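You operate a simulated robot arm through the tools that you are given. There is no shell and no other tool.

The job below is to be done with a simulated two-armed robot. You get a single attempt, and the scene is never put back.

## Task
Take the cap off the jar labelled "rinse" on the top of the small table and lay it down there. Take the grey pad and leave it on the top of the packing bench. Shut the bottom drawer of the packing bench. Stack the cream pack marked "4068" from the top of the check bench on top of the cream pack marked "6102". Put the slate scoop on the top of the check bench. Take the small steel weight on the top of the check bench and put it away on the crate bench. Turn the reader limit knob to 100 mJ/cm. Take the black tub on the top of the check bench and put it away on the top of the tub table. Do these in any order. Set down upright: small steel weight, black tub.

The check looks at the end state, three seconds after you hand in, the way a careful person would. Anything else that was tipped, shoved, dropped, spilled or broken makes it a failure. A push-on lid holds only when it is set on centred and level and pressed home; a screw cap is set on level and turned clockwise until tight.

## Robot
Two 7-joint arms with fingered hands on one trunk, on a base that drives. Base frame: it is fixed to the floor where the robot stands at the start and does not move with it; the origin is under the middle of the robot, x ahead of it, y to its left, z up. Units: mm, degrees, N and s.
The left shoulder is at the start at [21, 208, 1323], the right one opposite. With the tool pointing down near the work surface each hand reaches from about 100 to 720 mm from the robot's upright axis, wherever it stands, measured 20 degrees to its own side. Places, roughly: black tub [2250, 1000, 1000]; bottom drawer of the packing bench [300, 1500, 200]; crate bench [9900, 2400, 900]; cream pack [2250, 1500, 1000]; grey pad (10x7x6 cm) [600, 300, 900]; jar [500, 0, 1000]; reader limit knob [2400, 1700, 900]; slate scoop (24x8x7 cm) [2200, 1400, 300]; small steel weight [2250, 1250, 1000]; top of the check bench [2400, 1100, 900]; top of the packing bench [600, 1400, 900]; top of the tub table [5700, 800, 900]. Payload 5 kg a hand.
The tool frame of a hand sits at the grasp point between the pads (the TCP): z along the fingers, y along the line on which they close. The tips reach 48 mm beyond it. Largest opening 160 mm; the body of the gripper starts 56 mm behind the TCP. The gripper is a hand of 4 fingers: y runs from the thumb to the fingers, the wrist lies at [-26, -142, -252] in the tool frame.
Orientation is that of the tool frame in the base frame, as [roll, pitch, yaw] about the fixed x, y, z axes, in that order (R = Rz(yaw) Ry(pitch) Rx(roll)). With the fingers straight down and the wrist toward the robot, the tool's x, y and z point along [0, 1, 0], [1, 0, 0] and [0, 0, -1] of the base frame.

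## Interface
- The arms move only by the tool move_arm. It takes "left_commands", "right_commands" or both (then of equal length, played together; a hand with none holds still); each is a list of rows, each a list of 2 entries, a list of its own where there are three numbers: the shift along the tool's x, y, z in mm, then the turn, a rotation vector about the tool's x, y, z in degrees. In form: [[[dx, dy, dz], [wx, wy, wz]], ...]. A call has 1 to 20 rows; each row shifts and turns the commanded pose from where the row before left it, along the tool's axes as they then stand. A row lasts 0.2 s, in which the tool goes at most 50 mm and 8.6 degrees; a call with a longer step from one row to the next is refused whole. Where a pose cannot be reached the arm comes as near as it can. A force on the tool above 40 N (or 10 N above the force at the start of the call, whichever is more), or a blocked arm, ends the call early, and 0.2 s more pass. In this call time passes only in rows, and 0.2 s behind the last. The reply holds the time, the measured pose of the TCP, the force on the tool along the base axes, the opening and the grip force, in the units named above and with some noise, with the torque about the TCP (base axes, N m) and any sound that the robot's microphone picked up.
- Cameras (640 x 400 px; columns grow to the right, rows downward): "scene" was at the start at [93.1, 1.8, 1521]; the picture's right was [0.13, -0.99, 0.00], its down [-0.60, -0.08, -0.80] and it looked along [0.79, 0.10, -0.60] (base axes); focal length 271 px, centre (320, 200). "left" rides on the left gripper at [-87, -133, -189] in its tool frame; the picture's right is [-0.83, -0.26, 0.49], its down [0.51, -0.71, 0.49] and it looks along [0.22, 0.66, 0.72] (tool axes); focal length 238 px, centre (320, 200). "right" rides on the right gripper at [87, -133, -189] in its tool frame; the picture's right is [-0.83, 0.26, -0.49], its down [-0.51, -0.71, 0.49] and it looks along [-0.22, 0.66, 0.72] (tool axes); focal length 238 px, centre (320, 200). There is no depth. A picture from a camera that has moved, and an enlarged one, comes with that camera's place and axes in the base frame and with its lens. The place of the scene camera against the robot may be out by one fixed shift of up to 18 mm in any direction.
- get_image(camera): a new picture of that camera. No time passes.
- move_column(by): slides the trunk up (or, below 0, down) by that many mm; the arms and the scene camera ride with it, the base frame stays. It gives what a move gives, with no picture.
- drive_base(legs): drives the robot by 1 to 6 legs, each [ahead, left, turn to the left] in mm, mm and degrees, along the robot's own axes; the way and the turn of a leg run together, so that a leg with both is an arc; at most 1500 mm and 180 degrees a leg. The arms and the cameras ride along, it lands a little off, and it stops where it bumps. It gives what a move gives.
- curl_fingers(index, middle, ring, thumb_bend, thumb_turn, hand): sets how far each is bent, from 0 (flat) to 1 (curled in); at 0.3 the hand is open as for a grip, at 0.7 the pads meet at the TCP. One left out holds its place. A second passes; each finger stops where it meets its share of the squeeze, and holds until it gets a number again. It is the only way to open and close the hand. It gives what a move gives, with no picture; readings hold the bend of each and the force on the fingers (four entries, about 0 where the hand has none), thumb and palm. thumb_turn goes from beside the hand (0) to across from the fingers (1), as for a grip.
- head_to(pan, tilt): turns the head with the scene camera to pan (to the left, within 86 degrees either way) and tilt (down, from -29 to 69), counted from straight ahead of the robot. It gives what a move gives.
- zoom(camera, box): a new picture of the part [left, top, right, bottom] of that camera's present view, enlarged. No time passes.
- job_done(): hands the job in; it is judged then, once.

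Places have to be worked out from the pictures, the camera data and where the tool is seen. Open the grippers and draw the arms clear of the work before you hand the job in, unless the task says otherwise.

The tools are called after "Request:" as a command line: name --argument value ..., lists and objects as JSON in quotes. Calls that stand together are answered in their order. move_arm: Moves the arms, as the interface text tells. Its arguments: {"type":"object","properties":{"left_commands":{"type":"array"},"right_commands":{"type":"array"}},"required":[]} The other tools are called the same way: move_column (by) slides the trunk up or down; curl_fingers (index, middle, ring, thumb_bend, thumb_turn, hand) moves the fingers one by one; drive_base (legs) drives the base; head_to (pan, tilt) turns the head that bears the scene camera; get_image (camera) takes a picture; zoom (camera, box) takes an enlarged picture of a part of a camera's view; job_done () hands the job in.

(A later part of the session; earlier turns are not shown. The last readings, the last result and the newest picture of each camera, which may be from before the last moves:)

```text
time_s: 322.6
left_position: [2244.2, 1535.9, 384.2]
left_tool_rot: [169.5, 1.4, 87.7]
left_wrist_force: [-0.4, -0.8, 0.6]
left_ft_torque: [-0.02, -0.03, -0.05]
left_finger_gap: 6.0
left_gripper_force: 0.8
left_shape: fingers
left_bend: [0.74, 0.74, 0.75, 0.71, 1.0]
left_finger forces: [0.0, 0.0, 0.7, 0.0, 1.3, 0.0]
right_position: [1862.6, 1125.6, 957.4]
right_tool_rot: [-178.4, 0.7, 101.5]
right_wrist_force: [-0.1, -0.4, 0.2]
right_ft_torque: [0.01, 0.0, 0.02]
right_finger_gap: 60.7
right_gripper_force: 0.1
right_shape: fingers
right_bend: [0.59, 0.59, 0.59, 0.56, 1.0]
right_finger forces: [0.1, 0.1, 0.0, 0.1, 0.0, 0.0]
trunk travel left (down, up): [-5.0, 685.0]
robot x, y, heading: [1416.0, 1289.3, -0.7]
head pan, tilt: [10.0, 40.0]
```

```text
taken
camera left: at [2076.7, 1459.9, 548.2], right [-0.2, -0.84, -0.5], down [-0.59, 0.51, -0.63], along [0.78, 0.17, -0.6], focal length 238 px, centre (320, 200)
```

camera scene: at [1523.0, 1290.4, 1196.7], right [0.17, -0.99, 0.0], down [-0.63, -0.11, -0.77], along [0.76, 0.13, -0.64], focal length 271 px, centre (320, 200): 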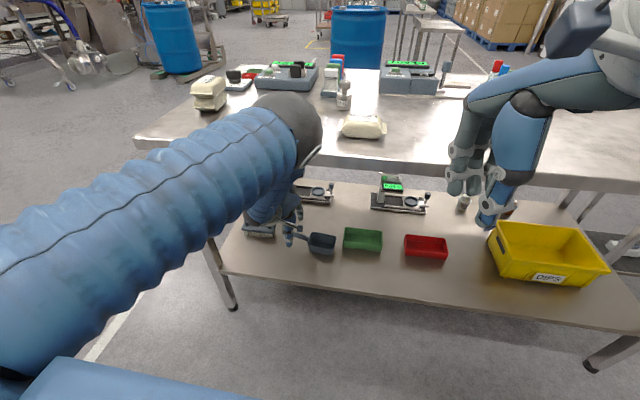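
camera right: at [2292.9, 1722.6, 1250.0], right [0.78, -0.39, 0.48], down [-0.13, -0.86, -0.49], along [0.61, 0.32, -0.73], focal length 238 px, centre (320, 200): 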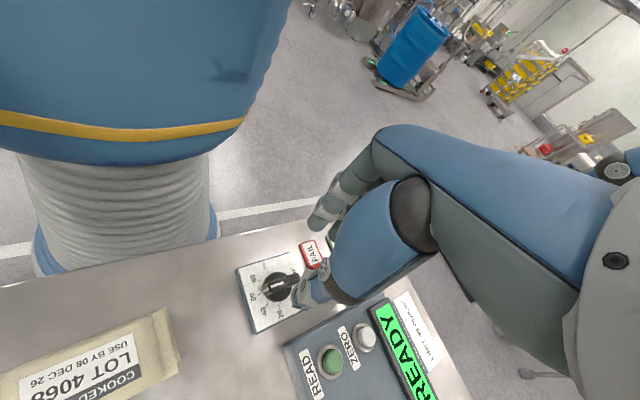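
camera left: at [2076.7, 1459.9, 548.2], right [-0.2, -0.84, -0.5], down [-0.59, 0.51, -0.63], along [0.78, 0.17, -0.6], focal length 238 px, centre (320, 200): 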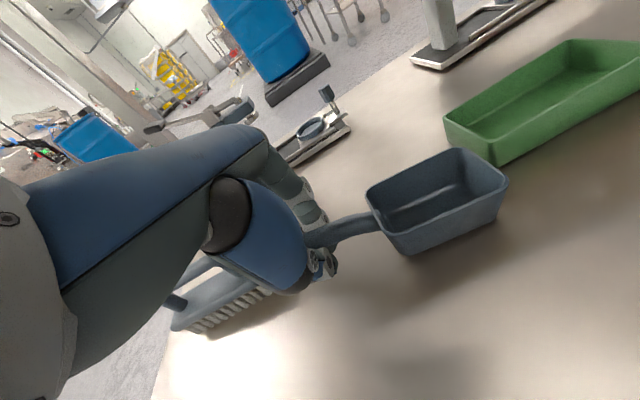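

The fingers closed below the handle, so the handle sits higher than I assumed. I open, rise 24 mm, and close again.

Request:
curl_fingers --hand "left" --index 0.55 --middle 0.55 --ring 0.55 --thumb_bend 0.53

Request:
move_arm --left_commands '[[[0, 0, -12], [0, 0, 0]], [[0, 0, -12], [0, 0, 0]]]'

Request:
curl_fingers --hand "left" --index 0.72 --middle 0.72 --ring 0.7 --thumb_bend 0.7

Request:
get_image --camera "left"

```text
time_s: 323.6
left_position: [2245.0, 1536.5, 384.2]
left_tool_rot: [169.5, 1.4, 87.6]
left_wrist_force: [-0.3, -0.8, -0.9]
left_ft_torque: [-0.01, 0.0, 0.0]
left_finger_gap: 74.2
left_gripper_force: 0.0
left_shape: fingers
left_bend: [0.55, 0.55, 0.55, 0.53, 1.0]
left_finger forces: [0.0, 0.0, 0.1, 0.0, 0.0, 0.0]
right_position: [1863.5, 1126.5, 957.4]
right_tool_rot: [-178.4, 0.6, 101.4]
right_wrist_force: [-0.5, -0.8, 0.2]
right_ft_torque: [-0.01, 0.01, 0.02]
right_finger_gap: 60.6
right_gripper_force: 0.0
right_shape: fingers
right_bend: [0.59, 0.59, 0.59, 0.56, 1.0]
right_finger forces: [0.0, 0.0, 0.1, 0.0, 0.0, 0.0]
trunk travel left (down, up): [-5.0, 685.0]
robot x, y, heading: [1417.7, 1286.9, -0.6]
head pan, tilt: [10.0, 40.0]
```

```text
time_s: 324.2
left_position: [2240.1, 1538.9, 408.6]
left_tool_rot: [169.3, 1.5, 87.7]
left_wrist_force: [-1.2, -0.3, -1.1]
left_ft_torque: [0.0, -0.05, 0.0]
left_finger_gap: 74.5
left_gripper_force: 0.0
left_shape: fingers
left_bend: [0.55, 0.55, 0.55, 0.53, 1.0]
left_finger forces: [0.0, 0.1, 0.0, 0.1, 0.1, 0.0]
right_position: [1863.5, 1125.9, 956.8]
right_tool_rot: [-178.4, 0.7, 101.5]
right_wrist_force: [-0.9, -0.3, 0.8]
right_ft_torque: [0.03, 0.01, 0.0]
right_finger_gap: 61.0
right_gripper_force: 0.0
right_shape: fingers
right_bend: [0.59, 0.59, 0.59, 0.56, 1.0]
right_finger forces: [0.0, 0.0, 0.0, 0.0, 0.1, 0.0]
trunk travel left (down, up): [-5.0, 685.0]
robot x, y, heading: [1417.5, 1285.7, -0.4]
head pan, tilt: [10.0, 40.0]
```

```text
time_s: 325.2
left_position: [2241.5, 1538.1, 409.4]
left_tool_rot: [169.3, 1.4, 87.8]
left_wrist_force: [-0.4, 0.9, 0.8]
left_ft_torque: [-0.06, 0.12, -0.07]
left_finger_gap: 28.2
left_gripper_force: 14.2
left_shape: fingers
left_bend: [0.71, 0.71, 0.7, 0.65, 1.0]
left_finger forces: [7.4, 6.0, 0.4, 0.0, 15.2, 0.0]
right_position: [1863.0, 1125.4, 957.2]
right_tool_rot: [-178.4, 0.7, 101.5]
right_wrist_force: [0.3, 0.5, -0.5]
right_ft_torque: [0.0, -0.01, 0.0]
right_finger_gap: 60.7
right_gripper_force: 0.0
right_shape: fingers
right_bend: [0.59, 0.59, 0.59, 0.56, 1.0]
right_finger forces: [0.0, 0.0, 0.0, 0.0, 0.0, 0.0]
trunk travel left (down, up): [-5.0, 685.0]
robot x, y, heading: [1419.7, 1286.1, -0.5]
head pan, tilt: [10.0, 40.0]
```

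```text
taken
camera left: at [2072.4, 1461.7, 572.9], right [-0.2, -0.84, -0.51], down [-0.59, 0.51, -0.63], along [0.79, 0.17, -0.59], focal length 238 px, centre (320, 200)
```

left: 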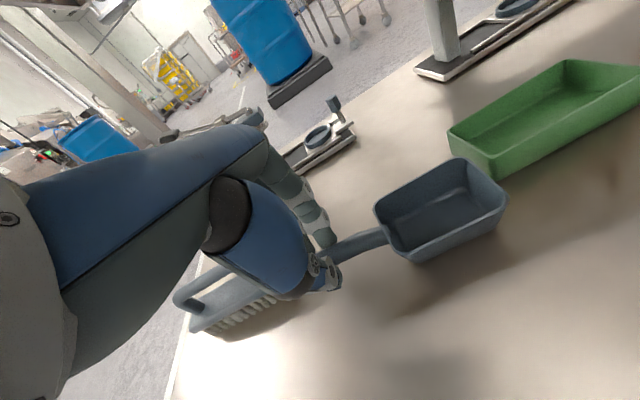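

A firm grip now (14 N, thumb 15 N). I lift gently to test.

Request:
move_arm --left_commands '[[[0, 0, -8], [0, 0, 0]], [[0, 0, -15], [0, 0, 0]]]'

Request:
get_image --camera "left"

Request:
zoom --camera "scene" --box '[210, 170, 370, 290]'

```text
time_s: 325.8
left_position: [2236.4, 1540.0, 431.4]
left_tool_rot: [169.3, 1.5, 87.8]
left_wrist_force: [-1.0, 0.9, -0.9]
left_ft_torque: [0.13, -0.06, 0.02]
left_finger_gap: 28.6
left_gripper_force: 13.4
left_shape: fingers
left_bend: [0.71, 0.71, 0.7, 0.64, 1.0]
left_finger forces: [5.6, 7.7, 0.0, 0.0, 14.0, 0.0]
right_position: [1862.9, 1126.8, 956.6]
right_tool_rot: [-178.4, 0.7, 101.5]
right_wrist_force: [-0.7, 0.2, 0.6]
right_ft_torque: [-0.02, -0.04, 0.01]
right_finger_gap: 60.8
right_gripper_force: 0.0
right_shape: fingers
right_bend: [0.59, 0.59, 0.59, 0.56, 1.0]
right_finger forces: [0.1, 0.1, 0.0, 0.1, 0.1, 0.0]
trunk travel left (down, up): [-5.0, 685.0]
robot x, y, heading: [1417.6, 1285.6, -0.3]
head pan, tilt: [10.0, 40.0]
```

```text
taken
camera left: at [2068.1, 1462.8, 594.4], right [-0.2, -0.84, -0.51], down [-0.59, 0.51, -0.63], along [0.79, 0.17, -0.59], focal length 238 px, centre (320, 200)
```

left: 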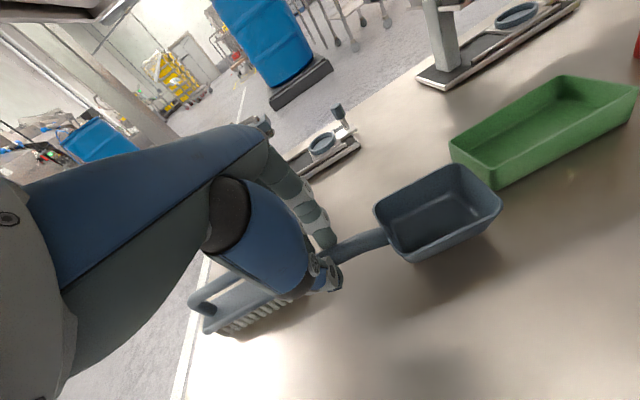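

```text
3.33 times, centred on (290, 230) of scene
camera zoom: at [1509.5, 1290.5, 1196.7], right [0.17, -0.99, 0.0], down [-0.63, -0.11, -0.77], along [0.76, 0.13, -0.64], focal length 904 px, centre (420, 100)
```

zoom: 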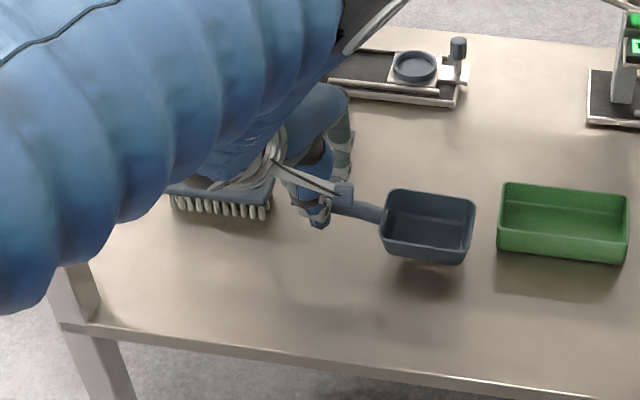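

The scoop is off the shelf, held by its handle. I draw it out from under the bench: base back 100 mm (limited by the packing bench behind), then the arm.

Request:
drive_base --legs '[[-95, 0, 0]]'

Request:
move_arm --left_commands '[[[0, -29, 6], [0, 0, 0]], [[0, -29, 6], [0, 0, 0]], [[0, -29, 6], [0, 0, 0]], [[0, -29, 6], [0, 0, 0]]]'

Request:
get_image --camera "scene"

Request:
get_image --camera "left"

```text
time_s: 326.9
left_position: [2142.7, 1539.8, 432.8]
left_tool_rot: [169.3, 1.4, 87.7]
left_wrist_force: [-1.2, -0.2, 0.3]
left_ft_torque: [0.12, -0.01, -0.02]
left_finger_gap: 28.8
left_gripper_force: 13.8
left_shape: fingers
left_bend: [0.71, 0.71, 0.7, 0.64, 1.0]
left_finger forces: [5.7, 7.4, 0.0, 0.0, 13.9, 0.0]
right_position: [1770.4, 1126.8, 958.0]
right_tool_rot: [-178.6, 0.7, 101.4]
right_wrist_force: [-1.7, -0.2, 0.8]
right_ft_torque: [-0.04, -0.1, -0.01]
right_finger_gap: 60.6
right_gripper_force: 0.0
right_shape: fingers
right_bend: [0.59, 0.59, 0.59, 0.56, 1.0]
right_finger forces: [0.0, 0.0, 0.0, 0.0, 0.0, 0.0]
trunk travel left (down, up): [-5.0, 685.0]
robot x, y, heading: [1325.5, 1286.9, -0.2]
head pan, tilt: [10.0, 40.0]
```

```text
time_s: 327.9
left_position: [2062.2, 1573.7, 409.5]
left_tool_rot: [170.7, 2.4, 87.0]
left_wrist_force: [0.9, -0.5, 0.2]
left_ft_torque: [0.09, 0.05, -0.04]
left_finger_gap: 28.3
left_gripper_force: 13.5
left_shape: fingers
left_bend: [0.71, 0.71, 0.7, 0.64, 1.0]
left_finger forces: [6.5, 7.0, 0.0, 0.0, 14.1, 0.1]
left hand out of reach, approached as far as the arm can: row 2, 3, 4
right_position: [1769.1, 1126.2, 957.1]
right_tool_rot: [-178.4, 0.6, 101.5]
right_wrist_force: [0.1, 0.6, 0.4]
right_ft_torque: [-0.05, 0.0, -0.02]
right_finger_gap: 60.7
right_gripper_force: 0.0
right_shape: fingers
right_bend: [0.59, 0.59, 0.59, 0.56, 1.0]
right_finger forces: [0.0, 0.0, 0.0, 0.0, 0.0, 0.0]
trunk travel left (down, up): [-5.0, 685.0]
robot x, y, heading: [1326.7, 1288.0, -0.5]
head pan, tilt: [10.0, 40.0]
```

```text
taken
camera scene: at [1416.2, 1291.7, 1196.7], right [0.17, -0.99, 0.0], down [-0.63, -0.11, -0.77], along [0.76, 0.13, -0.64], focal length 271 px, centre (320, 200)
```

scene: 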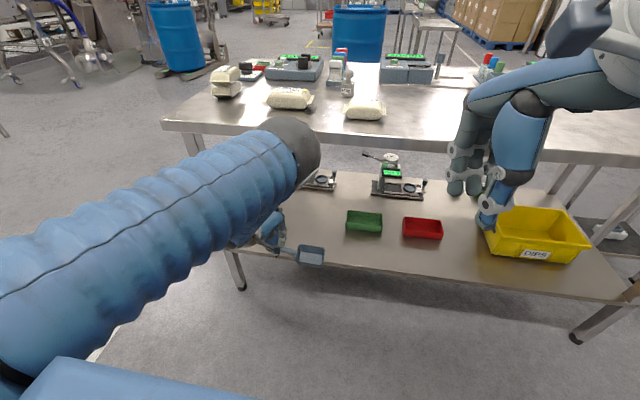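

```text
taken
camera left: at [1897.0, 1502.5, 578.1], right [-0.22, -0.84, -0.49], down [-0.59, 0.52, -0.62], along [0.77, 0.15, -0.61], focal length 238 px, centre (320, 200)
```

left: 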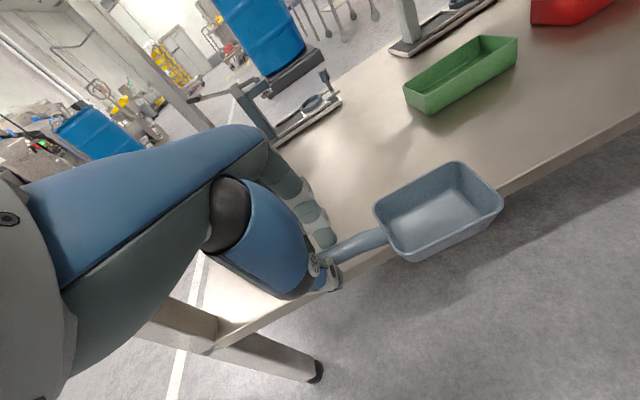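

The arm cannot retract closer at this height, so I raise the scoop a little and swing it out from under the bench by turning the base to the left.

Request:
move_arm --left_commands '[[[0, 0, -20], [0, 0, 0]], [[0, 0, -20], [0, 0, 0]]]'

Request:
drive_base --legs '[[-20, 0, 0], [0, 0, 12]]'

Request:
get_image --camera "left"

Request:
get_image --camera "scene"

```text
time_s: 328.5
left_position: [2059.9, 1579.9, 451.9]
left_tool_rot: [169.4, 1.7, 87.7]
left_wrist_force: [-1.3, 0.0, -1.5]
left_ft_torque: [0.11, -0.07, 0.04]
left_finger_gap: 28.5
left_gripper_force: 13.0
left_shape: fingers
left_bend: [0.71, 0.71, 0.7, 0.64, 1.0]
left_finger forces: [5.7, 7.3, 0.0, 0.0, 13.8, 0.0]
left hand out of reach, approached as far as the arm can: row 1
right_position: [1770.6, 1125.5, 957.6]
right_tool_rot: [-178.5, 0.7, 101.4]
right_wrist_force: [-0.9, 0.0, -1.2]
right_ft_torque: [-0.02, -0.02, -0.02]
right_finger_gap: 61.0
right_gripper_force: 0.1
right_shape: fingers
right_bend: [0.59, 0.59, 0.59, 0.56, 1.0]
right_finger forces: [0.0, 0.0, 0.0, 0.1, 0.0, 0.0]
trunk travel left (down, up): [-5.0, 685.0]
robot x, y, heading: [1322.9, 1287.1, -0.4]
head pan, tilt: [10.0, 40.0]
```

```text
time_s: 330.1
left_position: [1960.2, 1733.7, 453.5]
left_tool_rot: [169.5, 1.4, 100.1]
left_wrist_force: [0.0, 0.9, -1.1]
left_ft_torque: [0.06, 0.03, 0.01]
left_finger_gap: 28.4
left_gripper_force: 13.1
left_shape: fingers
left_bend: [0.71, 0.71, 0.7, 0.64, 1.0]
left_finger forces: [5.6, 7.2, 0.0, 0.1, 13.7, 0.0]
right_position: [1774.6, 1228.1, 957.2]
right_tool_rot: [-178.4, 0.7, 113.9]
right_wrist_force: [0.6, 0.1, -0.7]
right_ft_torque: [-0.05, -0.01, 0.02]
right_finger_gap: 60.7
right_gripper_force: 0.0
right_shape: fingers
right_bend: [0.59, 0.59, 0.59, 0.56, 1.0]
right_finger forces: [0.0, 0.0, 0.0, 0.0, 0.1, 0.0]
trunk travel left (down, up): [-5.0, 685.0]
robot x, y, heading: [1306.6, 1290.6, 11.8]
head pan, tilt: [10.0, 40.0]
```

```text
taken
camera left: at [1812.5, 1622.9, 616.0], right [-0.01, -0.86, -0.5], down [-0.68, 0.38, -0.63], along [0.73, 0.34, -0.6], focal length 238 px, centre (320, 200)
```

left: 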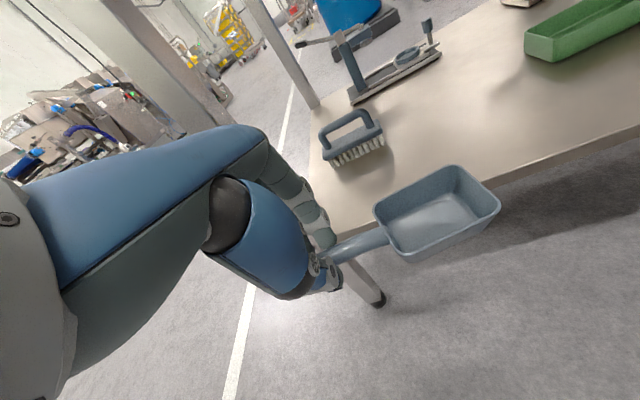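

```text
taken
camera scene: at [1392.0, 1311.9, 1196.7], right [0.38, -0.93, 0.0], down [-0.6, -0.24, -0.77], along [0.71, 0.29, -0.64], focal length 271 px, centre (320, 200)
```

scene: 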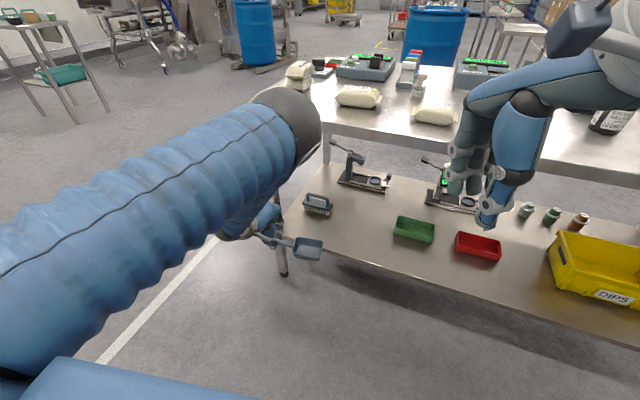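

The brush stayed put and the scoop is almost out. I turn another 12° left to clear the bench edge completely.

Request:
drive_base --legs '[[0, 0, 13]]'

Request:
get_image --camera "scene"

Request:
get_image --camera "left"

```text
time_s: 331.3
left_position: [1841.6, 1870.4, 452.2]
left_tool_rot: [169.4, 1.6, 113.2]
left_wrist_force: [-0.6, 0.0, -1.1]
left_ft_torque: [0.12, 0.05, -0.01]
left_finger_gap: 28.5
left_gripper_force: 13.6
left_shape: fingers
left_bend: [0.71, 0.71, 0.7, 0.64, 1.0]
left_finger forces: [5.5, 7.2, 0.0, 0.0, 13.3, 0.0]
right_position: [1776.3, 1333.8, 956.5]
right_tool_rot: [-178.3, 0.7, 127.0]
right_wrist_force: [0.1, 0.1, 0.6]
right_ft_torque: [-0.03, 0.02, 0.01]
right_finger_gap: 60.6
right_gripper_force: 0.1
right_shape: fingers
right_bend: [0.59, 0.59, 0.59, 0.56, 1.0]
right_finger forces: [0.0, 0.0, 0.0, 0.1, 0.1, 0.1]
trunk travel left (down, up): [-5.0, 685.0]
robot x, y, heading: [1305.6, 1286.8, 25.3]
head pan, tilt: [10.0, 40.0]
```

```text
taken
camera scene: at [1381.9, 1331.2, 1196.7], right [0.57, -0.82, 0.0], down [-0.53, -0.37, -0.77], along [0.63, 0.44, -0.64], focal length 271 px, centre (320, 200)
```

scene: 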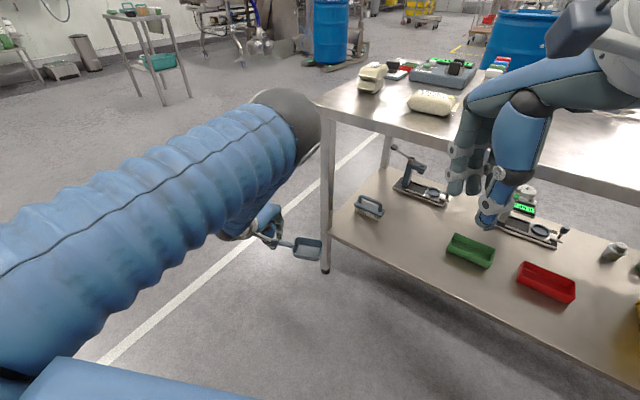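

```text
taken
camera left: at [1723.5, 1728.6, 616.0], right [0.18, -0.84, -0.5], down [-0.75, 0.21, -0.63], along [0.63, 0.49, -0.6], focal length 238 px, centre (320, 200)
```

left: 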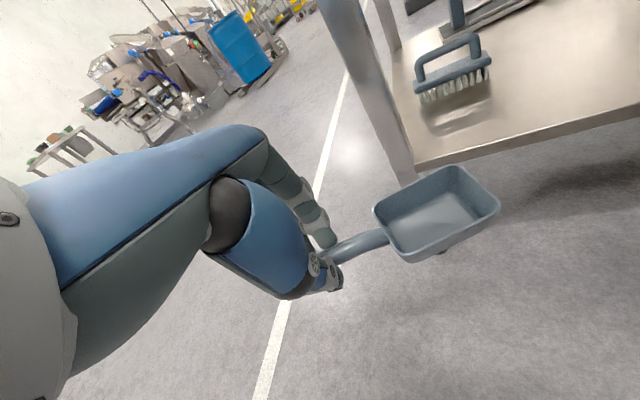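

The scoop is clear of the bench. I raise the trunk, then the arm.

Request:
move_column --by 320

Request:
move_arm --left_commands '[[[0, 0, -40], [0, 0, 0]], [[0, 0, -40], [0, 0, 0]], [[0, 0, -40], [0, 0, 0]], [[0, 0, -40], [0, 0, 0]], [[0, 0, -40], [0, 0, 0]], [[0, 0, -40], [0, 0, 0]], [[0, 0, -40], [0, 0, 0]], [[0, 0, -40], [0, 0, 0]]]'

Request:
get_image --camera "scene"

Request:
get_image --camera "left"

```text
time_s: 334.5
left_position: [1843.9, 1870.1, 771.8]
left_tool_rot: [169.5, 1.4, 113.2]
left_wrist_force: [1.2, 0.0, -1.1]
left_ft_torque: [0.07, 0.02, -0.02]
left_finger_gap: 28.3
left_gripper_force: 12.8
left_shape: fingers
left_bend: [0.71, 0.71, 0.7, 0.64, 1.0]
left_finger forces: [5.5, 7.2, 0.0, 0.1, 13.3, 0.1]
right_position: [1776.9, 1334.5, 1275.9]
right_tool_rot: [-178.4, 0.7, 127.1]
right_wrist_force: [-0.6, 1.1, -0.8]
right_ft_torque: [-0.01, 0.01, -0.01]
right_finger_gap: 61.0
right_gripper_force: 0.0
right_shape: fingers
right_bend: [0.59, 0.59, 0.59, 0.56, 1.0]
right_finger forces: [0.0, 0.1, 0.0, 0.0, 0.0, 0.0]
trunk travel left (down, up): [-325.0, 365.0]
robot x, y, heading: [1303.0, 1287.9, 25.2]
head pan, tilt: [10.0, 40.0]
```

```text
time_s: 336.3
left_position: [1785.7, 1851.0, 1091.7]
left_tool_rot: [169.6, 1.4, 113.2]
left_wrist_force: [-2.3, -0.4, -1.7]
left_ft_torque: [0.19, -0.06, 0.01]
left_finger_gap: 28.0
left_gripper_force: 13.1
left_shape: fingers
left_bend: [0.71, 0.71, 0.7, 0.64, 1.0]
left_finger forces: [5.0, 7.1, 0.0, 0.0, 12.9, 0.0]
right_position: [1775.7, 1332.7, 1277.1]
right_tool_rot: [-178.4, 0.7, 127.0]
right_wrist_force: [-1.0, -0.3, 0.3]
right_ft_torque: [0.09, -0.09, 0.0]
right_finger_gap: 61.1
right_gripper_force: 0.2
right_shape: fingers
right_bend: [0.59, 0.59, 0.59, 0.56, 1.0]
right_finger forces: [0.0, 0.0, 0.0, 0.0, 0.0, 0.1]
trunk travel left (down, up): [-325.0, 365.0]
robot x, y, heading: [1303.8, 1286.2, 25.2]
head pan, tilt: [10.0, 40.0]
```

```text
taken
camera scene: at [1380.5, 1329.9, 1516.8], right [0.57, -0.82, 0.0], down [-0.53, -0.37, -0.77], along [0.63, 0.44, -0.64], focal length 271 px, centre (320, 200)
```

scene: 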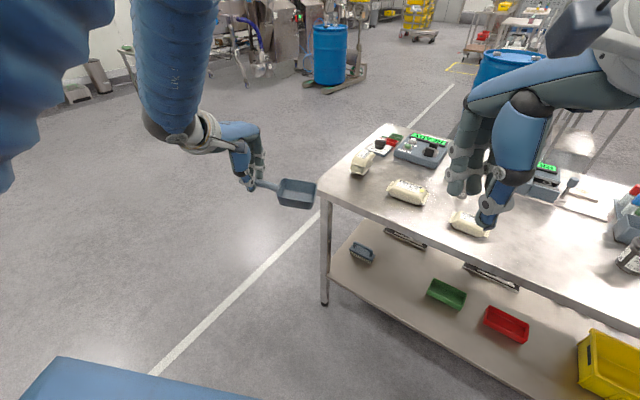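

```text
taken
camera left: at [1666.6, 1710.8, 1254.2], right [0.18, -0.84, -0.5], down [-0.75, 0.21, -0.63], along [0.63, 0.49, -0.6], focal length 238 px, centre (320, 200)
```

left: 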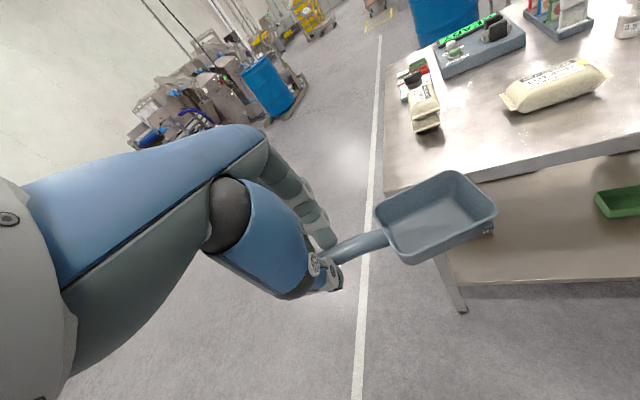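

I raise it a bit more, turn back to face the bench, and drive to a free stretch of the bench top around y ≈ 1010–1140.

Request:
move_arm --left_commands '[[[0, 0, -40], [0, 0, 0]]]'

Request:
drive_base --legs '[[0, 0, -25.2], [0, -450, 0]]'

Request:
get_image --camera "scene"

Request:
get_image --camera "left"

```text
time_s: 336.7
left_position: [1775.2, 1849.4, 1128.8]
left_tool_rot: [169.4, 1.4, 113.2]
left_wrist_force: [-1.0, -1.3, -1.2]
left_ft_torque: [0.21, -0.07, 0.04]
left_finger_gap: 27.8
left_gripper_force: 12.9
left_shape: fingers
left_bend: [0.71, 0.71, 0.7, 0.64, 1.0]
left_finger forces: [5.0, 7.2, 0.0, 0.0, 13.0, 0.1]
right_position: [1775.0, 1332.6, 1277.5]
right_tool_rot: [-178.5, 0.6, 127.0]
right_wrist_force: [-1.5, -1.5, 0.9]
right_ft_torque: [0.09, -0.19, -0.03]
right_finger_gap: 60.6
right_gripper_force: 0.0
right_shape: fingers
right_bend: [0.59, 0.59, 0.59, 0.56, 1.0]
right_finger forces: [0.1, 0.1, 0.1, 0.0, 0.0, 0.0]
trunk travel left (down, up): [-325.0, 365.0]
robot x, y, heading: [1306.3, 1286.1, 25.0]
head pan, tilt: [10.0, 40.0]
```

```text
time_s: 340.7
left_position: [1973.2, 1157.5, 1127.0]
left_tool_rot: [169.3, 1.4, 89.0]
left_wrist_force: [-0.3, -1.3, -0.7]
left_ft_torque: [0.18, 0.04, 0.0]
left_finger_gap: 27.7
left_gripper_force: 12.0
left_shape: fingers
left_bend: [0.71, 0.71, 0.7, 0.64, 1.0]
left_finger forces: [4.8, 6.7, 0.1, 0.0, 12.4, 0.0]
right_position: [1760.1, 686.3, 1275.8]
right_tool_rot: [-178.6, 0.7, 102.8]
right_wrist_force: [-0.6, -0.5, 0.3]
right_ft_torque: [0.05, 0.0, 0.02]
right_finger_gap: 60.9
right_gripper_force: 0.2
right_shape: fingers
right_bend: [0.59, 0.59, 0.59, 0.56, 1.0]
right_finger forces: [0.0, 0.0, 0.0, 0.1, 0.0, 0.0]
trunk travel left (down, up): [-325.0, 365.0]
robot x, y, heading: [1311.9, 838.4, 1.1]
head pan, tilt: [10.0, 40.0]
```

```text
taken
camera scene: at [1401.9, 843.5, 1516.7], right [0.19, -0.98, 0.0], down [-0.63, -0.12, -0.77], along [0.75, 0.14, -0.64], focal length 271 px, centre (320, 200)
```

scene: 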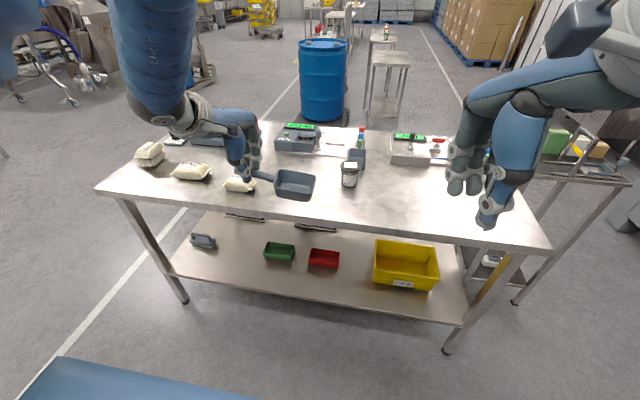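

```text
taken
camera left: at [1806.7, 1078.0, 1290.6], right [-0.18, -0.84, -0.5], down [-0.6, 0.5, -0.63], along [0.78, 0.19, -0.6], focal length 238 px, centre (320, 200)
```

left: 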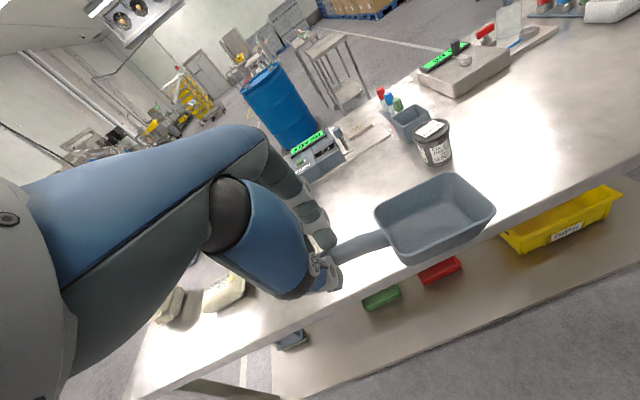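

I drive forward so the scoop is over the bench and then lower it slowly.

Request:
drive_base --legs '[[0, -15, -1.1], [160, 0, 0]]'

Request:
move_arm --left_commands '[[[0, 8, 38], [0, 0, 0]], [[0, 8, 38], [0, 0, 0]], [[0, 6, 28], [0, 0, 0]]]'

Request:
get_image --camera "scene"

Request:
get_image --camera "left"

```text
time_s: 342.4
left_position: [2135.6, 1130.7, 1126.8]
left_tool_rot: [169.5, 1.4, 88.0]
left_wrist_force: [1.5, 0.1, -0.8]
left_ft_torque: [0.09, 0.06, -0.03]
left_finger_gap: 27.8
left_gripper_force: 12.2
left_shape: fingers
left_bend: [0.71, 0.71, 0.7, 0.64, 1.0]
left_finger forces: [5.1, 6.8, 0.0, 0.0, 12.4, 0.0]
right_position: [1915.7, 665.0, 1276.6]
right_tool_rot: [-178.5, 0.6, 101.7]
right_wrist_force: [1.4, -0.4, -1.1]
right_ft_torque: [-0.02, 0.09, 0.0]
right_finger_gap: 61.0
right_gripper_force: 0.0
right_shape: fingers
right_bend: [0.59, 0.59, 0.59, 0.56, 1.0]
right_finger forces: [0.0, 0.1, 0.0, 0.1, 0.1, 0.0]
trunk travel left (down, up): [-325.0, 365.0]
robot x, y, heading: [1468.0, 820.7, 0.1]
head pan, tilt: [10.0, 40.0]
```

```text
time_s: 343.2
left_position: [2172.8, 1130.5, 1027.6]
left_tool_rot: [169.3, 1.5, 88.1]
left_wrist_force: [0.5, 1.0, -1.3]
left_ft_torque: [0.1, 0.07, 0.02]
left_finger_gap: 27.5
left_gripper_force: 11.2
left_shape: fingers
left_bend: [0.71, 0.71, 0.7, 0.64, 1.0]
left_finger forces: [4.7, 6.6, 0.0, 0.1, 12.0, 0.0]
right_position: [1914.4, 664.8, 1276.0]
right_tool_rot: [-178.3, 0.8, 101.8]
right_wrist_force: [-0.4, -0.6, -0.7]
right_ft_torque: [0.01, 0.04, 0.03]
right_finger_gap: 60.8
right_gripper_force: 0.0
right_shape: fingers
right_bend: [0.59, 0.59, 0.59, 0.56, 1.0]
right_finger forces: [0.1, 0.0, 0.0, 0.0, 0.0, 0.0]
trunk travel left (down, up): [-325.0, 365.0]
robot x, y, heading: [1466.5, 820.3, -0.2]
head pan, tilt: [10.0, 40.0]
```

```text
taken
camera scene: at [1559.0, 827.4, 1516.7], right [0.17, -0.99, 0.0], down [-0.63, -0.11, -0.77], along [0.75, 0.13, -0.64], focal length 271 px, centre (320, 200)
```

scene: 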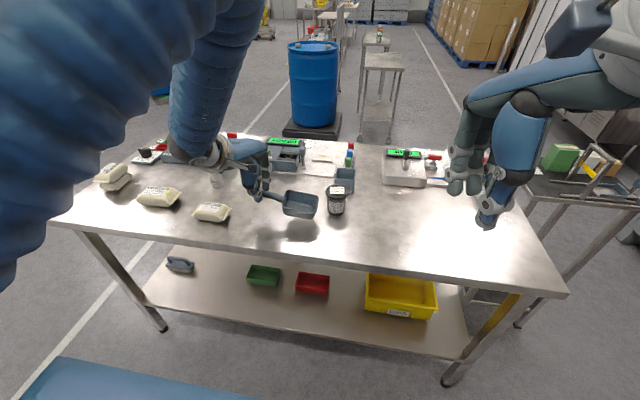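

```text
taken
camera left: at [2005.6, 1052.4, 1190.0], right [-0.19, -0.84, -0.5], down [-0.59, 0.51, -0.63], along [0.78, 0.18, -0.6], focal length 238 px, centre (320, 200)
```

left: 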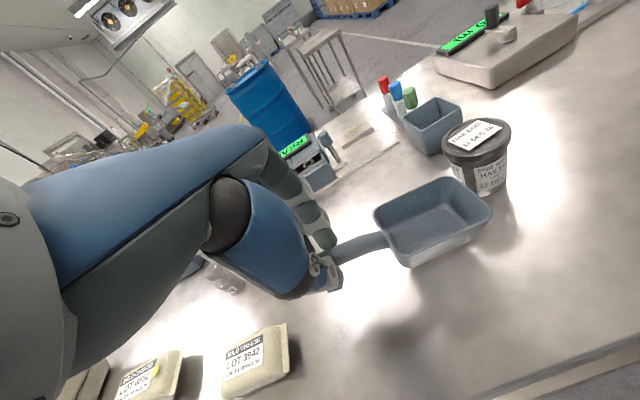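

The scoop would land close to the tub, so I shift it 50 mm toward me before lowering.

Request:
move_arm --left_commands '[[[0, -30, -6], [0, 0, 0]], [[0, -20, -4], [0, 0, 0]], [[0, 4, 20], [0, 0, 0]], [[0, 2, 10], [0, 0, 0]], [[0, 1, 5], [0, 0, 0]], [[0, 1, 5], [0, 0, 0]]]'

Request:
get_image --camera "left"

Request:
zoom --camera "scene" --box '[190, 140, 380, 260]'

```text
time_s: 344.6
left_position: [2138.5, 1127.7, 991.2]
left_tool_rot: [169.3, 1.5, 88.1]
left_wrist_force: [-0.1, 1.1, 0.4]
left_ft_torque: [-0.11, 0.03, -0.05]
left_finger_gap: 27.4
left_gripper_force: 11.8
left_shape: fingers
left_bend: [0.72, 0.71, 0.7, 0.64, 1.0]
left_finger forces: [7.3, 4.9, 0.0, 0.1, 12.3, 0.0]
right_position: [1913.3, 663.6, 1278.2]
right_tool_rot: [-178.5, 0.7, 101.8]
right_wrist_force: [-0.9, 0.1, 0.4]
right_ft_torque: [-0.03, 0.01, -0.01]
right_finger_gap: 60.7
right_gripper_force: 0.0
right_shape: fingers
right_bend: [0.59, 0.59, 0.59, 0.56, 1.0]
right_finger forces: [0.0, 0.1, 0.0, 0.0, 0.0, 0.0]
trunk travel left (down, up): [-325.0, 365.0]
robot x, y, heading: [1467.7, 822.2, -0.0]
head pan, tilt: [10.0, 40.0]
```

```text
taken
camera left: at [1971.6, 1051.3, 1154.9], right [-0.19, -0.84, -0.5], down [-0.59, 0.51, -0.63], along [0.78, 0.18, -0.6], focal length 238 px, centre (320, 200)
```

left: 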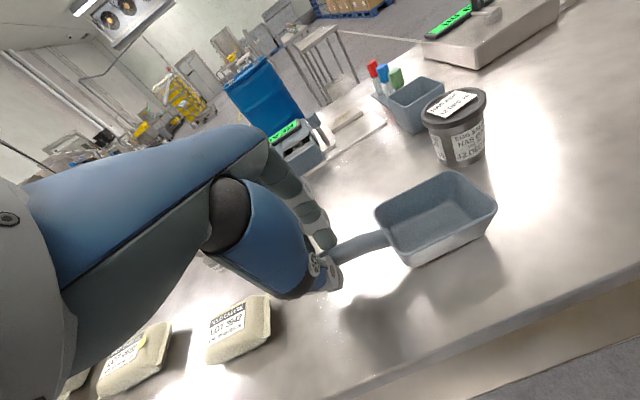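

```text
3.33 times, centred on (285, 200) of scene
camera zoom: at [1558.7, 827.3, 1516.7], right [0.17, -0.99, 0.0], down [-0.63, -0.11, -0.77], along [0.75, 0.13, -0.64], focal length 904 px, centre (437, 200)
```

zoom: 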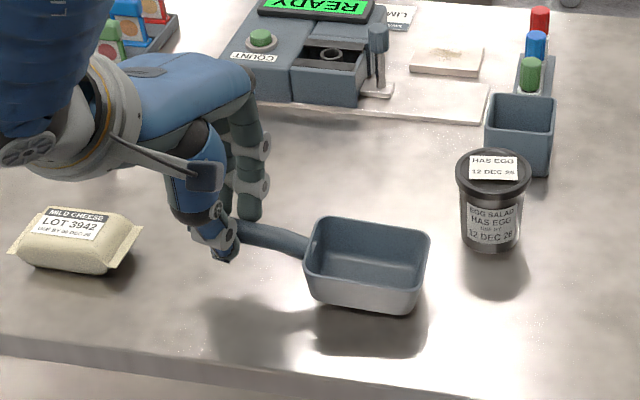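

Contact of the scoop's body begins. I lower in small steps until it rests.

Request:
move_arm --left_commands '[[[0, 0.6, 3], [0, 0, 0]], [[0, 0.6, 3], [0, 0, 0]], [[0, 0.6, 3], [0, 0, 0]], [[0, 0.6, 3], [0, 0, 0]], [[0, 0.6, 3], [0, 0, 0]]]'

Request:
zoom --camera "scene" --box '[190, 140, 380, 260]'

Request:
get_image --camera "left"

```text
time_s: 345.8
left_position: [2145.0, 1128.2, 976.7]
left_tool_rot: [169.5, 1.4, 87.9]
left_wrist_force: [-0.2, 0.0, 0.0]
left_ft_torque: [-0.12, 0.08, -0.02]
left_finger_gap: 26.8
left_gripper_force: 12.0
left_shape: fingers
left_bend: [0.72, 0.71, 0.7, 0.64, 1.0]
left_finger forces: [7.2, 4.4, 0.0, 0.1, 12.1, 0.1]
right_position: [1914.2, 665.1, 1275.5]
right_tool_rot: [-178.4, 0.7, 101.8]
right_wrist_force: [-0.3, -0.8, -0.1]
right_ft_torque: [-0.02, 0.01, -0.02]
right_finger_gap: 60.6
right_gripper_force: 0.0
right_shape: fingers
right_bend: [0.59, 0.59, 0.59, 0.56, 1.0]
right_finger forces: [0.0, 0.0, 0.1, 0.0, 0.0, 0.0]
trunk travel left (down, up): [-325.0, 365.0]
robot x, y, heading: [1465.4, 823.6, -0.1]
head pan, tilt: [10.0, 40.0]
```

```text
3.33 times, centred on (285, 200) of scene
camera zoom: at [1559.0, 827.4, 1516.7], right [0.17, -0.99, 0.0], down [-0.63, -0.11, -0.77], along [0.75, 0.13, -0.64], focal length 904 px, centre (437, 200)
```

zoom: 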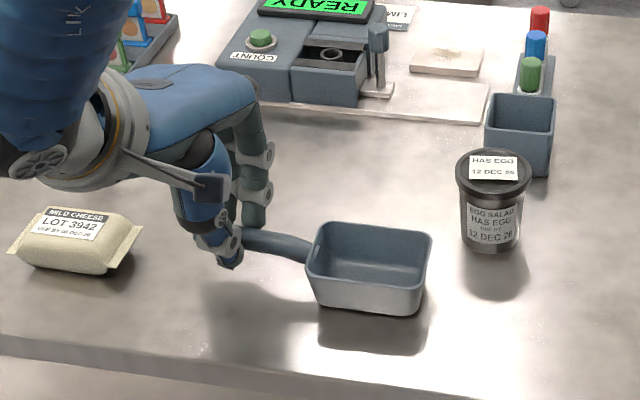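

```text
taken
camera left: at [1977.7, 1051.3, 1140.8], right [-0.19, -0.84, -0.5], down [-0.59, 0.51, -0.63], along [0.78, 0.18, -0.6], focal length 238 px, centre (320, 200)
```

left: 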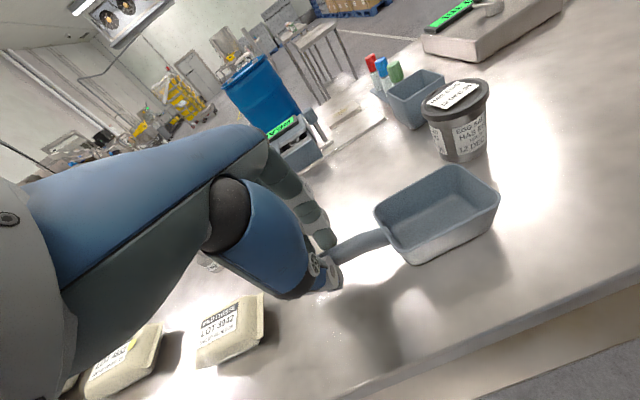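

It is settling onto the bench. I lower the last ~10 mm.

Request:
move_arm --left_commands '[[[0, 0.6, 3], [0, 0, 0]], [[0, 0.6, 3], [0, 0, 0]], [[0, 0.6, 3], [0, 0, 0]], [[0, 0.6, 3], [0, 0, 0]]]'

Request:
zoom --camera "scene" --box '[190, 140, 380, 260]'

```text
time_s: 346.8
left_position: [2150.9, 1128.0, 965.9]
left_tool_rot: [169.3, 1.5, 88.2]
left_wrist_force: [-0.1, 1.8, 4.0]
left_ft_torque: [-0.09, 0.01, 0.0]
left_finger_gap: 26.9
left_gripper_force: 11.8
left_shape: fingers
left_bend: [0.72, 0.71, 0.7, 0.64, 1.0]
left_finger forces: [8.6, 3.9, 0.1, 0.0, 11.9, 0.1]
right_position: [1915.5, 665.6, 1276.2]
right_tool_rot: [-178.3, 0.7, 101.8]
right_wrist_force: [-0.5, -0.1, 0.8]
right_ft_torque: [-0.02, -0.01, 0.01]
right_finger_gap: 60.6
right_gripper_force: 0.0
right_shape: fingers
right_bend: [0.59, 0.59, 0.59, 0.56, 1.0]
right_finger forces: [0.1, 0.0, 0.0, 0.0, 0.0, 0.0]
trunk travel left (down, up): [-325.0, 365.0]
robot x, y, heading: [1466.1, 823.8, -0.2]
head pan, tilt: [10.0, 40.0]
```

```text
3.33 times, centred on (285, 200) of scene
camera zoom: at [1558.8, 827.4, 1516.7], right [0.17, -0.99, 0.0], down [-0.63, -0.11, -0.77], along [0.75, 0.13, -0.64], focal length 904 px, centre (437, 200)
```

zoom: 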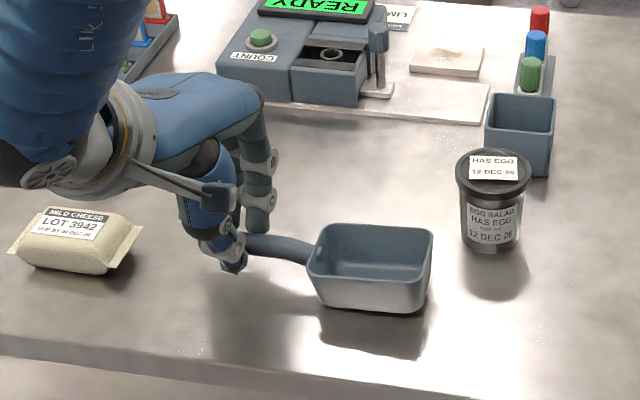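

The scoop rests on the bench. I open the hand and lift clear.

Request:
curl_fingers --hand "left" --index 0.52 --middle 0.52 --ring 0.52 --thumb_bend 0.5

Request:
move_arm --left_commands '[[[0, 0, -12], [0, 0, 0]], [[0, 0, -30], [0, 0, 0]], [[0, 0, -45], [0, 0, 0]], [[0, 0, -45], [0, 0, 0]]]'

Request:
zoom --camera "scene" --box '[190, 140, 380, 260]'

```text
time_s: 347.8
left_position: [2149.4, 1127.7, 966.2]
left_tool_rot: [169.3, 1.5, 88.0]
left_wrist_force: [0.0, 0.3, -0.1]
left_ft_torque: [0.0, -0.02, 0.0]
left_finger_gap: 86.3
left_gripper_force: 0.0
left_shape: fingers
left_bend: [0.52, 0.52, 0.52, 0.5, 1.0]
left_finger forces: [0.1, 0.0, 0.0, 0.0, 0.0, 0.0]
right_position: [1913.5, 665.7, 1278.3]
right_tool_rot: [-178.4, 0.7, 101.9]
right_wrist_force: [-1.0, 0.4, -0.2]
right_ft_torque: [0.03, 0.02, 0.01]
right_finger_gap: 60.7
right_gripper_force: 0.0
right_shape: fingers
right_bend: [0.59, 0.59, 0.59, 0.56, 1.0]
right_finger forces: [0.0, 0.1, 0.0, 0.1, 0.0, 0.0]
trunk travel left (down, up): [-325.0, 365.0]
robot x, y, heading: [1466.2, 826.8, -0.4]
head pan, tilt: [10.0, 40.0]
```

```text
time_s: 348.8
left_position: [2125.9, 1127.7, 1097.7]
left_tool_rot: [169.6, 1.4, 88.0]
left_wrist_force: [-1.0, -0.6, -0.8]
left_ft_torque: [0.03, -0.14, 0.03]
left_finger_gap: 86.5
left_gripper_force: 0.0
left_shape: fingers
left_bend: [0.52, 0.52, 0.52, 0.5, 1.0]
left_finger forces: [0.0, 0.0, 0.0, 0.1, 0.0, 0.1]
right_position: [1913.3, 665.1, 1277.3]
right_tool_rot: [-178.6, 0.7, 101.8]
right_wrist_force: [-0.7, 0.3, 0.4]
right_ft_torque: [0.03, -0.1, -0.03]
right_finger_gap: 60.7
right_gripper_force: 0.0
right_shape: fingers
right_bend: [0.59, 0.59, 0.59, 0.56, 1.0]
right_finger forces: [0.0, 0.0, 0.1, 0.0, 0.1, 0.1]
trunk travel left (down, up): [-325.0, 365.0]
robot x, y, heading: [1466.6, 822.4, 0.1]
head pan, tilt: [10.0, 40.0]
```

```text
3.33 times, centred on (285, 200) of scene
camera zoom: at [1556.8, 826.8, 1516.9], right [0.17, -0.99, 0.0], down [-0.63, -0.11, -0.77], along [0.76, 0.13, -0.64], focal length 904 px, centre (437, 200)
```

zoom: 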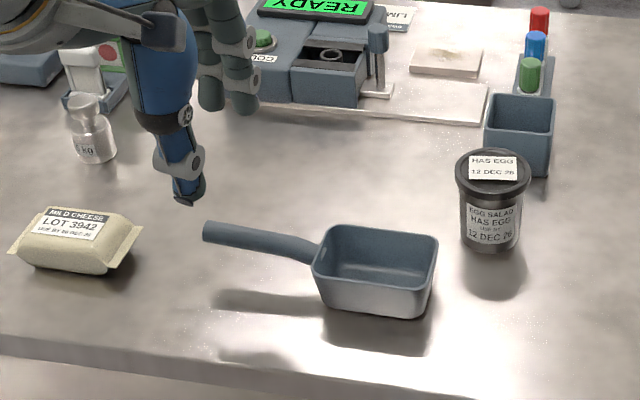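

The scoop lies on the bench top. Now the weight and the tub: I straighten the left hand and move so that both are in reach, the weight for the left hand and the tub for the right.

Request:
move_arm --left_commands '[[[0, 0, -20], [5.2, 0, 0]], [[0, 0, -20], [5.2, 0, 0]]]'

Request:
drive_base --legs '[[0, 340, 0], [150, 0, 0]]'

Request:
get_image --camera "scene"

Request:
get_image --camera "left"

Request:
get_image --camera "right"

```text
time_s: 349.4
left_position: [2120.9, 1130.2, 1135.1]
left_tool_rot: [180.0, 1.5, 88.1]
left_wrist_force: [-0.4, -0.4, -1.8]
left_ft_torque: [-0.04, -0.07, 0.01]
left_finger_gap: 86.6
left_gripper_force: 0.0
left_shape: fingers
left_bend: [0.52, 0.52, 0.52, 0.5, 1.0]
left_finger forces: [0.0, 0.0, 0.0, 0.1, 0.0, 0.1]
right_position: [1913.7, 665.6, 1277.1]
right_tool_rot: [-178.5, 0.7, 101.8]
right_wrist_force: [-0.8, 0.7, 0.0]
right_ft_torque: [-0.06, -0.01, -0.01]
right_finger_gap: 60.8
right_gripper_force: 0.0
right_shape: fingers
right_bend: [0.59, 0.59, 0.59, 0.56, 1.0]
right_finger forces: [0.0, 0.1, 0.0, 0.1, 0.1, 0.0]
trunk travel left (down, up): [-325.0, 365.0]
robot x, y, heading: [1470.2, 823.8, -0.1]
head pan, tilt: [10.0, 40.0]
```

```text
time_s: 352.6
left_position: [2287.5, 1450.1, 1135.8]
left_tool_rot: [180.0, 1.5, 87.1]
left_wrist_force: [1.2, -0.1, -0.1]
left_ft_torque: [0.03, 0.08, 0.0]
left_finger_gap: 86.8
left_gripper_force: 0.1
left_shape: fingers
left_bend: [0.52, 0.52, 0.52, 0.5, 1.0]
left_finger forces: [0.0, 0.0, 0.0, 0.1, 0.0, 0.1]
right_position: [2072.9, 986.8, 1276.2]
right_tool_rot: [-178.4, 0.7, 101.0]
right_wrist_force: [0.7, -0.9, -0.2]
right_ft_torque: [0.06, 0.12, 0.03]
right_finger_gap: 60.9
right_gripper_force: 0.1
right_shape: fingers
right_bend: [0.59, 0.59, 0.59, 0.56, 1.0]
right_finger forces: [0.0, 0.0, 0.0, 0.0, 0.0, 0.0]
trunk travel left (down, up): [-325.0, 365.0]
robot x, y, heading: [1630.1, 1153.2, -1.1]
head pan, tilt: [10.0, 40.0]
```

```text
taken
camera scene: at [1721.2, 1156.5, 1516.6], right [0.16, -0.99, 0.0], down [-0.64, -0.1, -0.77], along [0.76, 0.12, -0.64], focal length 271 px, centre (320, 200)
```

scene: 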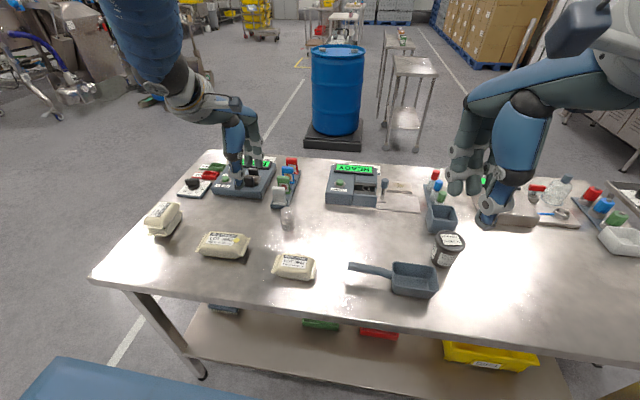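

```text
taken
camera left: at [2151.0, 1375.3, 1326.1], right [-0.3, -0.83, -0.47], down [-0.68, 0.53, -0.5], along [0.67, 0.17, -0.73], focal length 238 px, centre (320, 200)
```

left: 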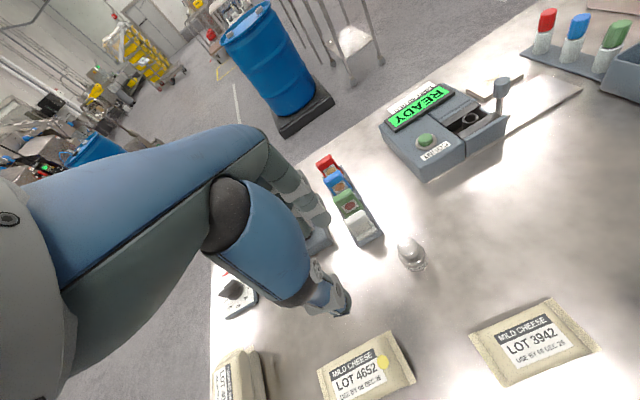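

```text
taken
camera right: at [1931.7, 1051.6, 1469.4], right [0.42, -0.76, 0.49], down [-0.61, -0.64, -0.46], along [0.67, -0.1, -0.74], focal length 238 px, centre (320, 200)
```

right: 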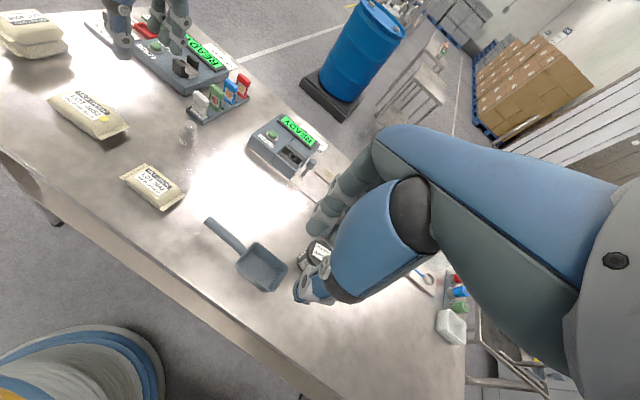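

I bring the left hand over the weight, judged at [2306, 1364], with the current narrow opening.

Request:
move_arm --left_commands '[[[-42.5, 11.5, 0], [0, 0, 0]], [[-42.5, 11.5, 0], [0, 0, 0]], [[0, 0, 30], [0, 0, 0]], [[0, 0, 30], [0, 0, 0]]]'

Request:
get_image --camera "left"

Request:
zoom --camera "scene" --box '[220, 150, 380, 270]'

```text
time_s: 353.6
left_position: [2304.9, 1362.0, 1079.5]
left_tool_rot: [179.8, 1.4, 87.1]
left_wrist_force: [0.3, -1.1, 0.3]
left_ft_torque: [0.05, 0.08, 0.02]
left_finger_gap: 86.5
left_gripper_force: 0.1
left_shape: fingers
left_bend: [0.52, 0.52, 0.52, 0.5, 1.0]
left_finger forces: [0.0, 0.1, 0.0, 0.1, 0.1, 0.0]
right_position: [2072.0, 987.3, 1275.5]
right_tool_rot: [-178.4, 0.5, 100.8]
right_wrist_force: [-0.3, -0.5, 0.0]
right_ft_torque: [0.04, 0.06, 0.01]
right_finger_gap: 60.8
right_gripper_force: 0.1
right_shape: fingers
right_bend: [0.59, 0.59, 0.59, 0.56, 1.0]
right_finger forces: [0.0, 0.1, 0.1, 0.1, 0.0, 0.1]
trunk travel left (down, up): [-325.0, 365.0]
robot x, y, heading: [1628.9, 1155.9, -1.2]
head pan, tilt: [10.0, 40.0]
```

```text
taken
camera left: at [2168.4, 1286.3, 1269.3], right [-0.3, -0.83, -0.47], down [-0.68, 0.53, -0.51], along [0.67, 0.17, -0.73], focal length 238 px, centre (320, 200)
```

left: 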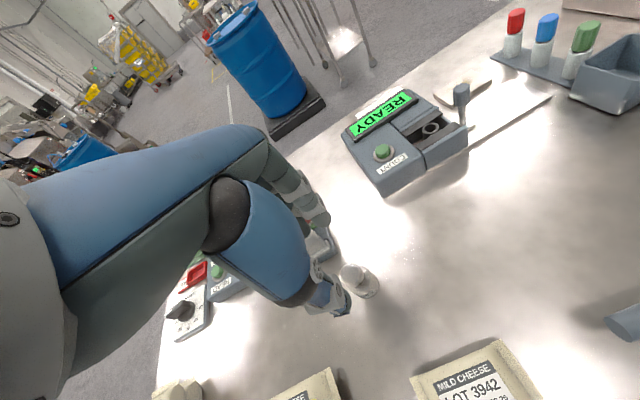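

```text
3.33 times, centred on (300, 210) of scene
camera zoom: at [1720.7, 1155.1, 1516.6], right [0.16, -0.99, 0.0], down [-0.64, -0.1, -0.77], along [0.76, 0.12, -0.64], focal length 904 px, centre (387, 167)
```

zoom: 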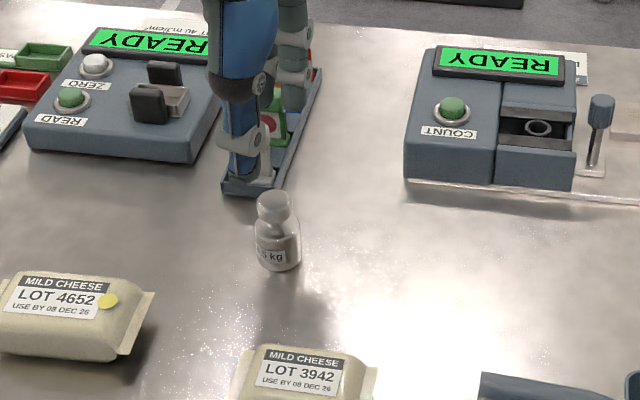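

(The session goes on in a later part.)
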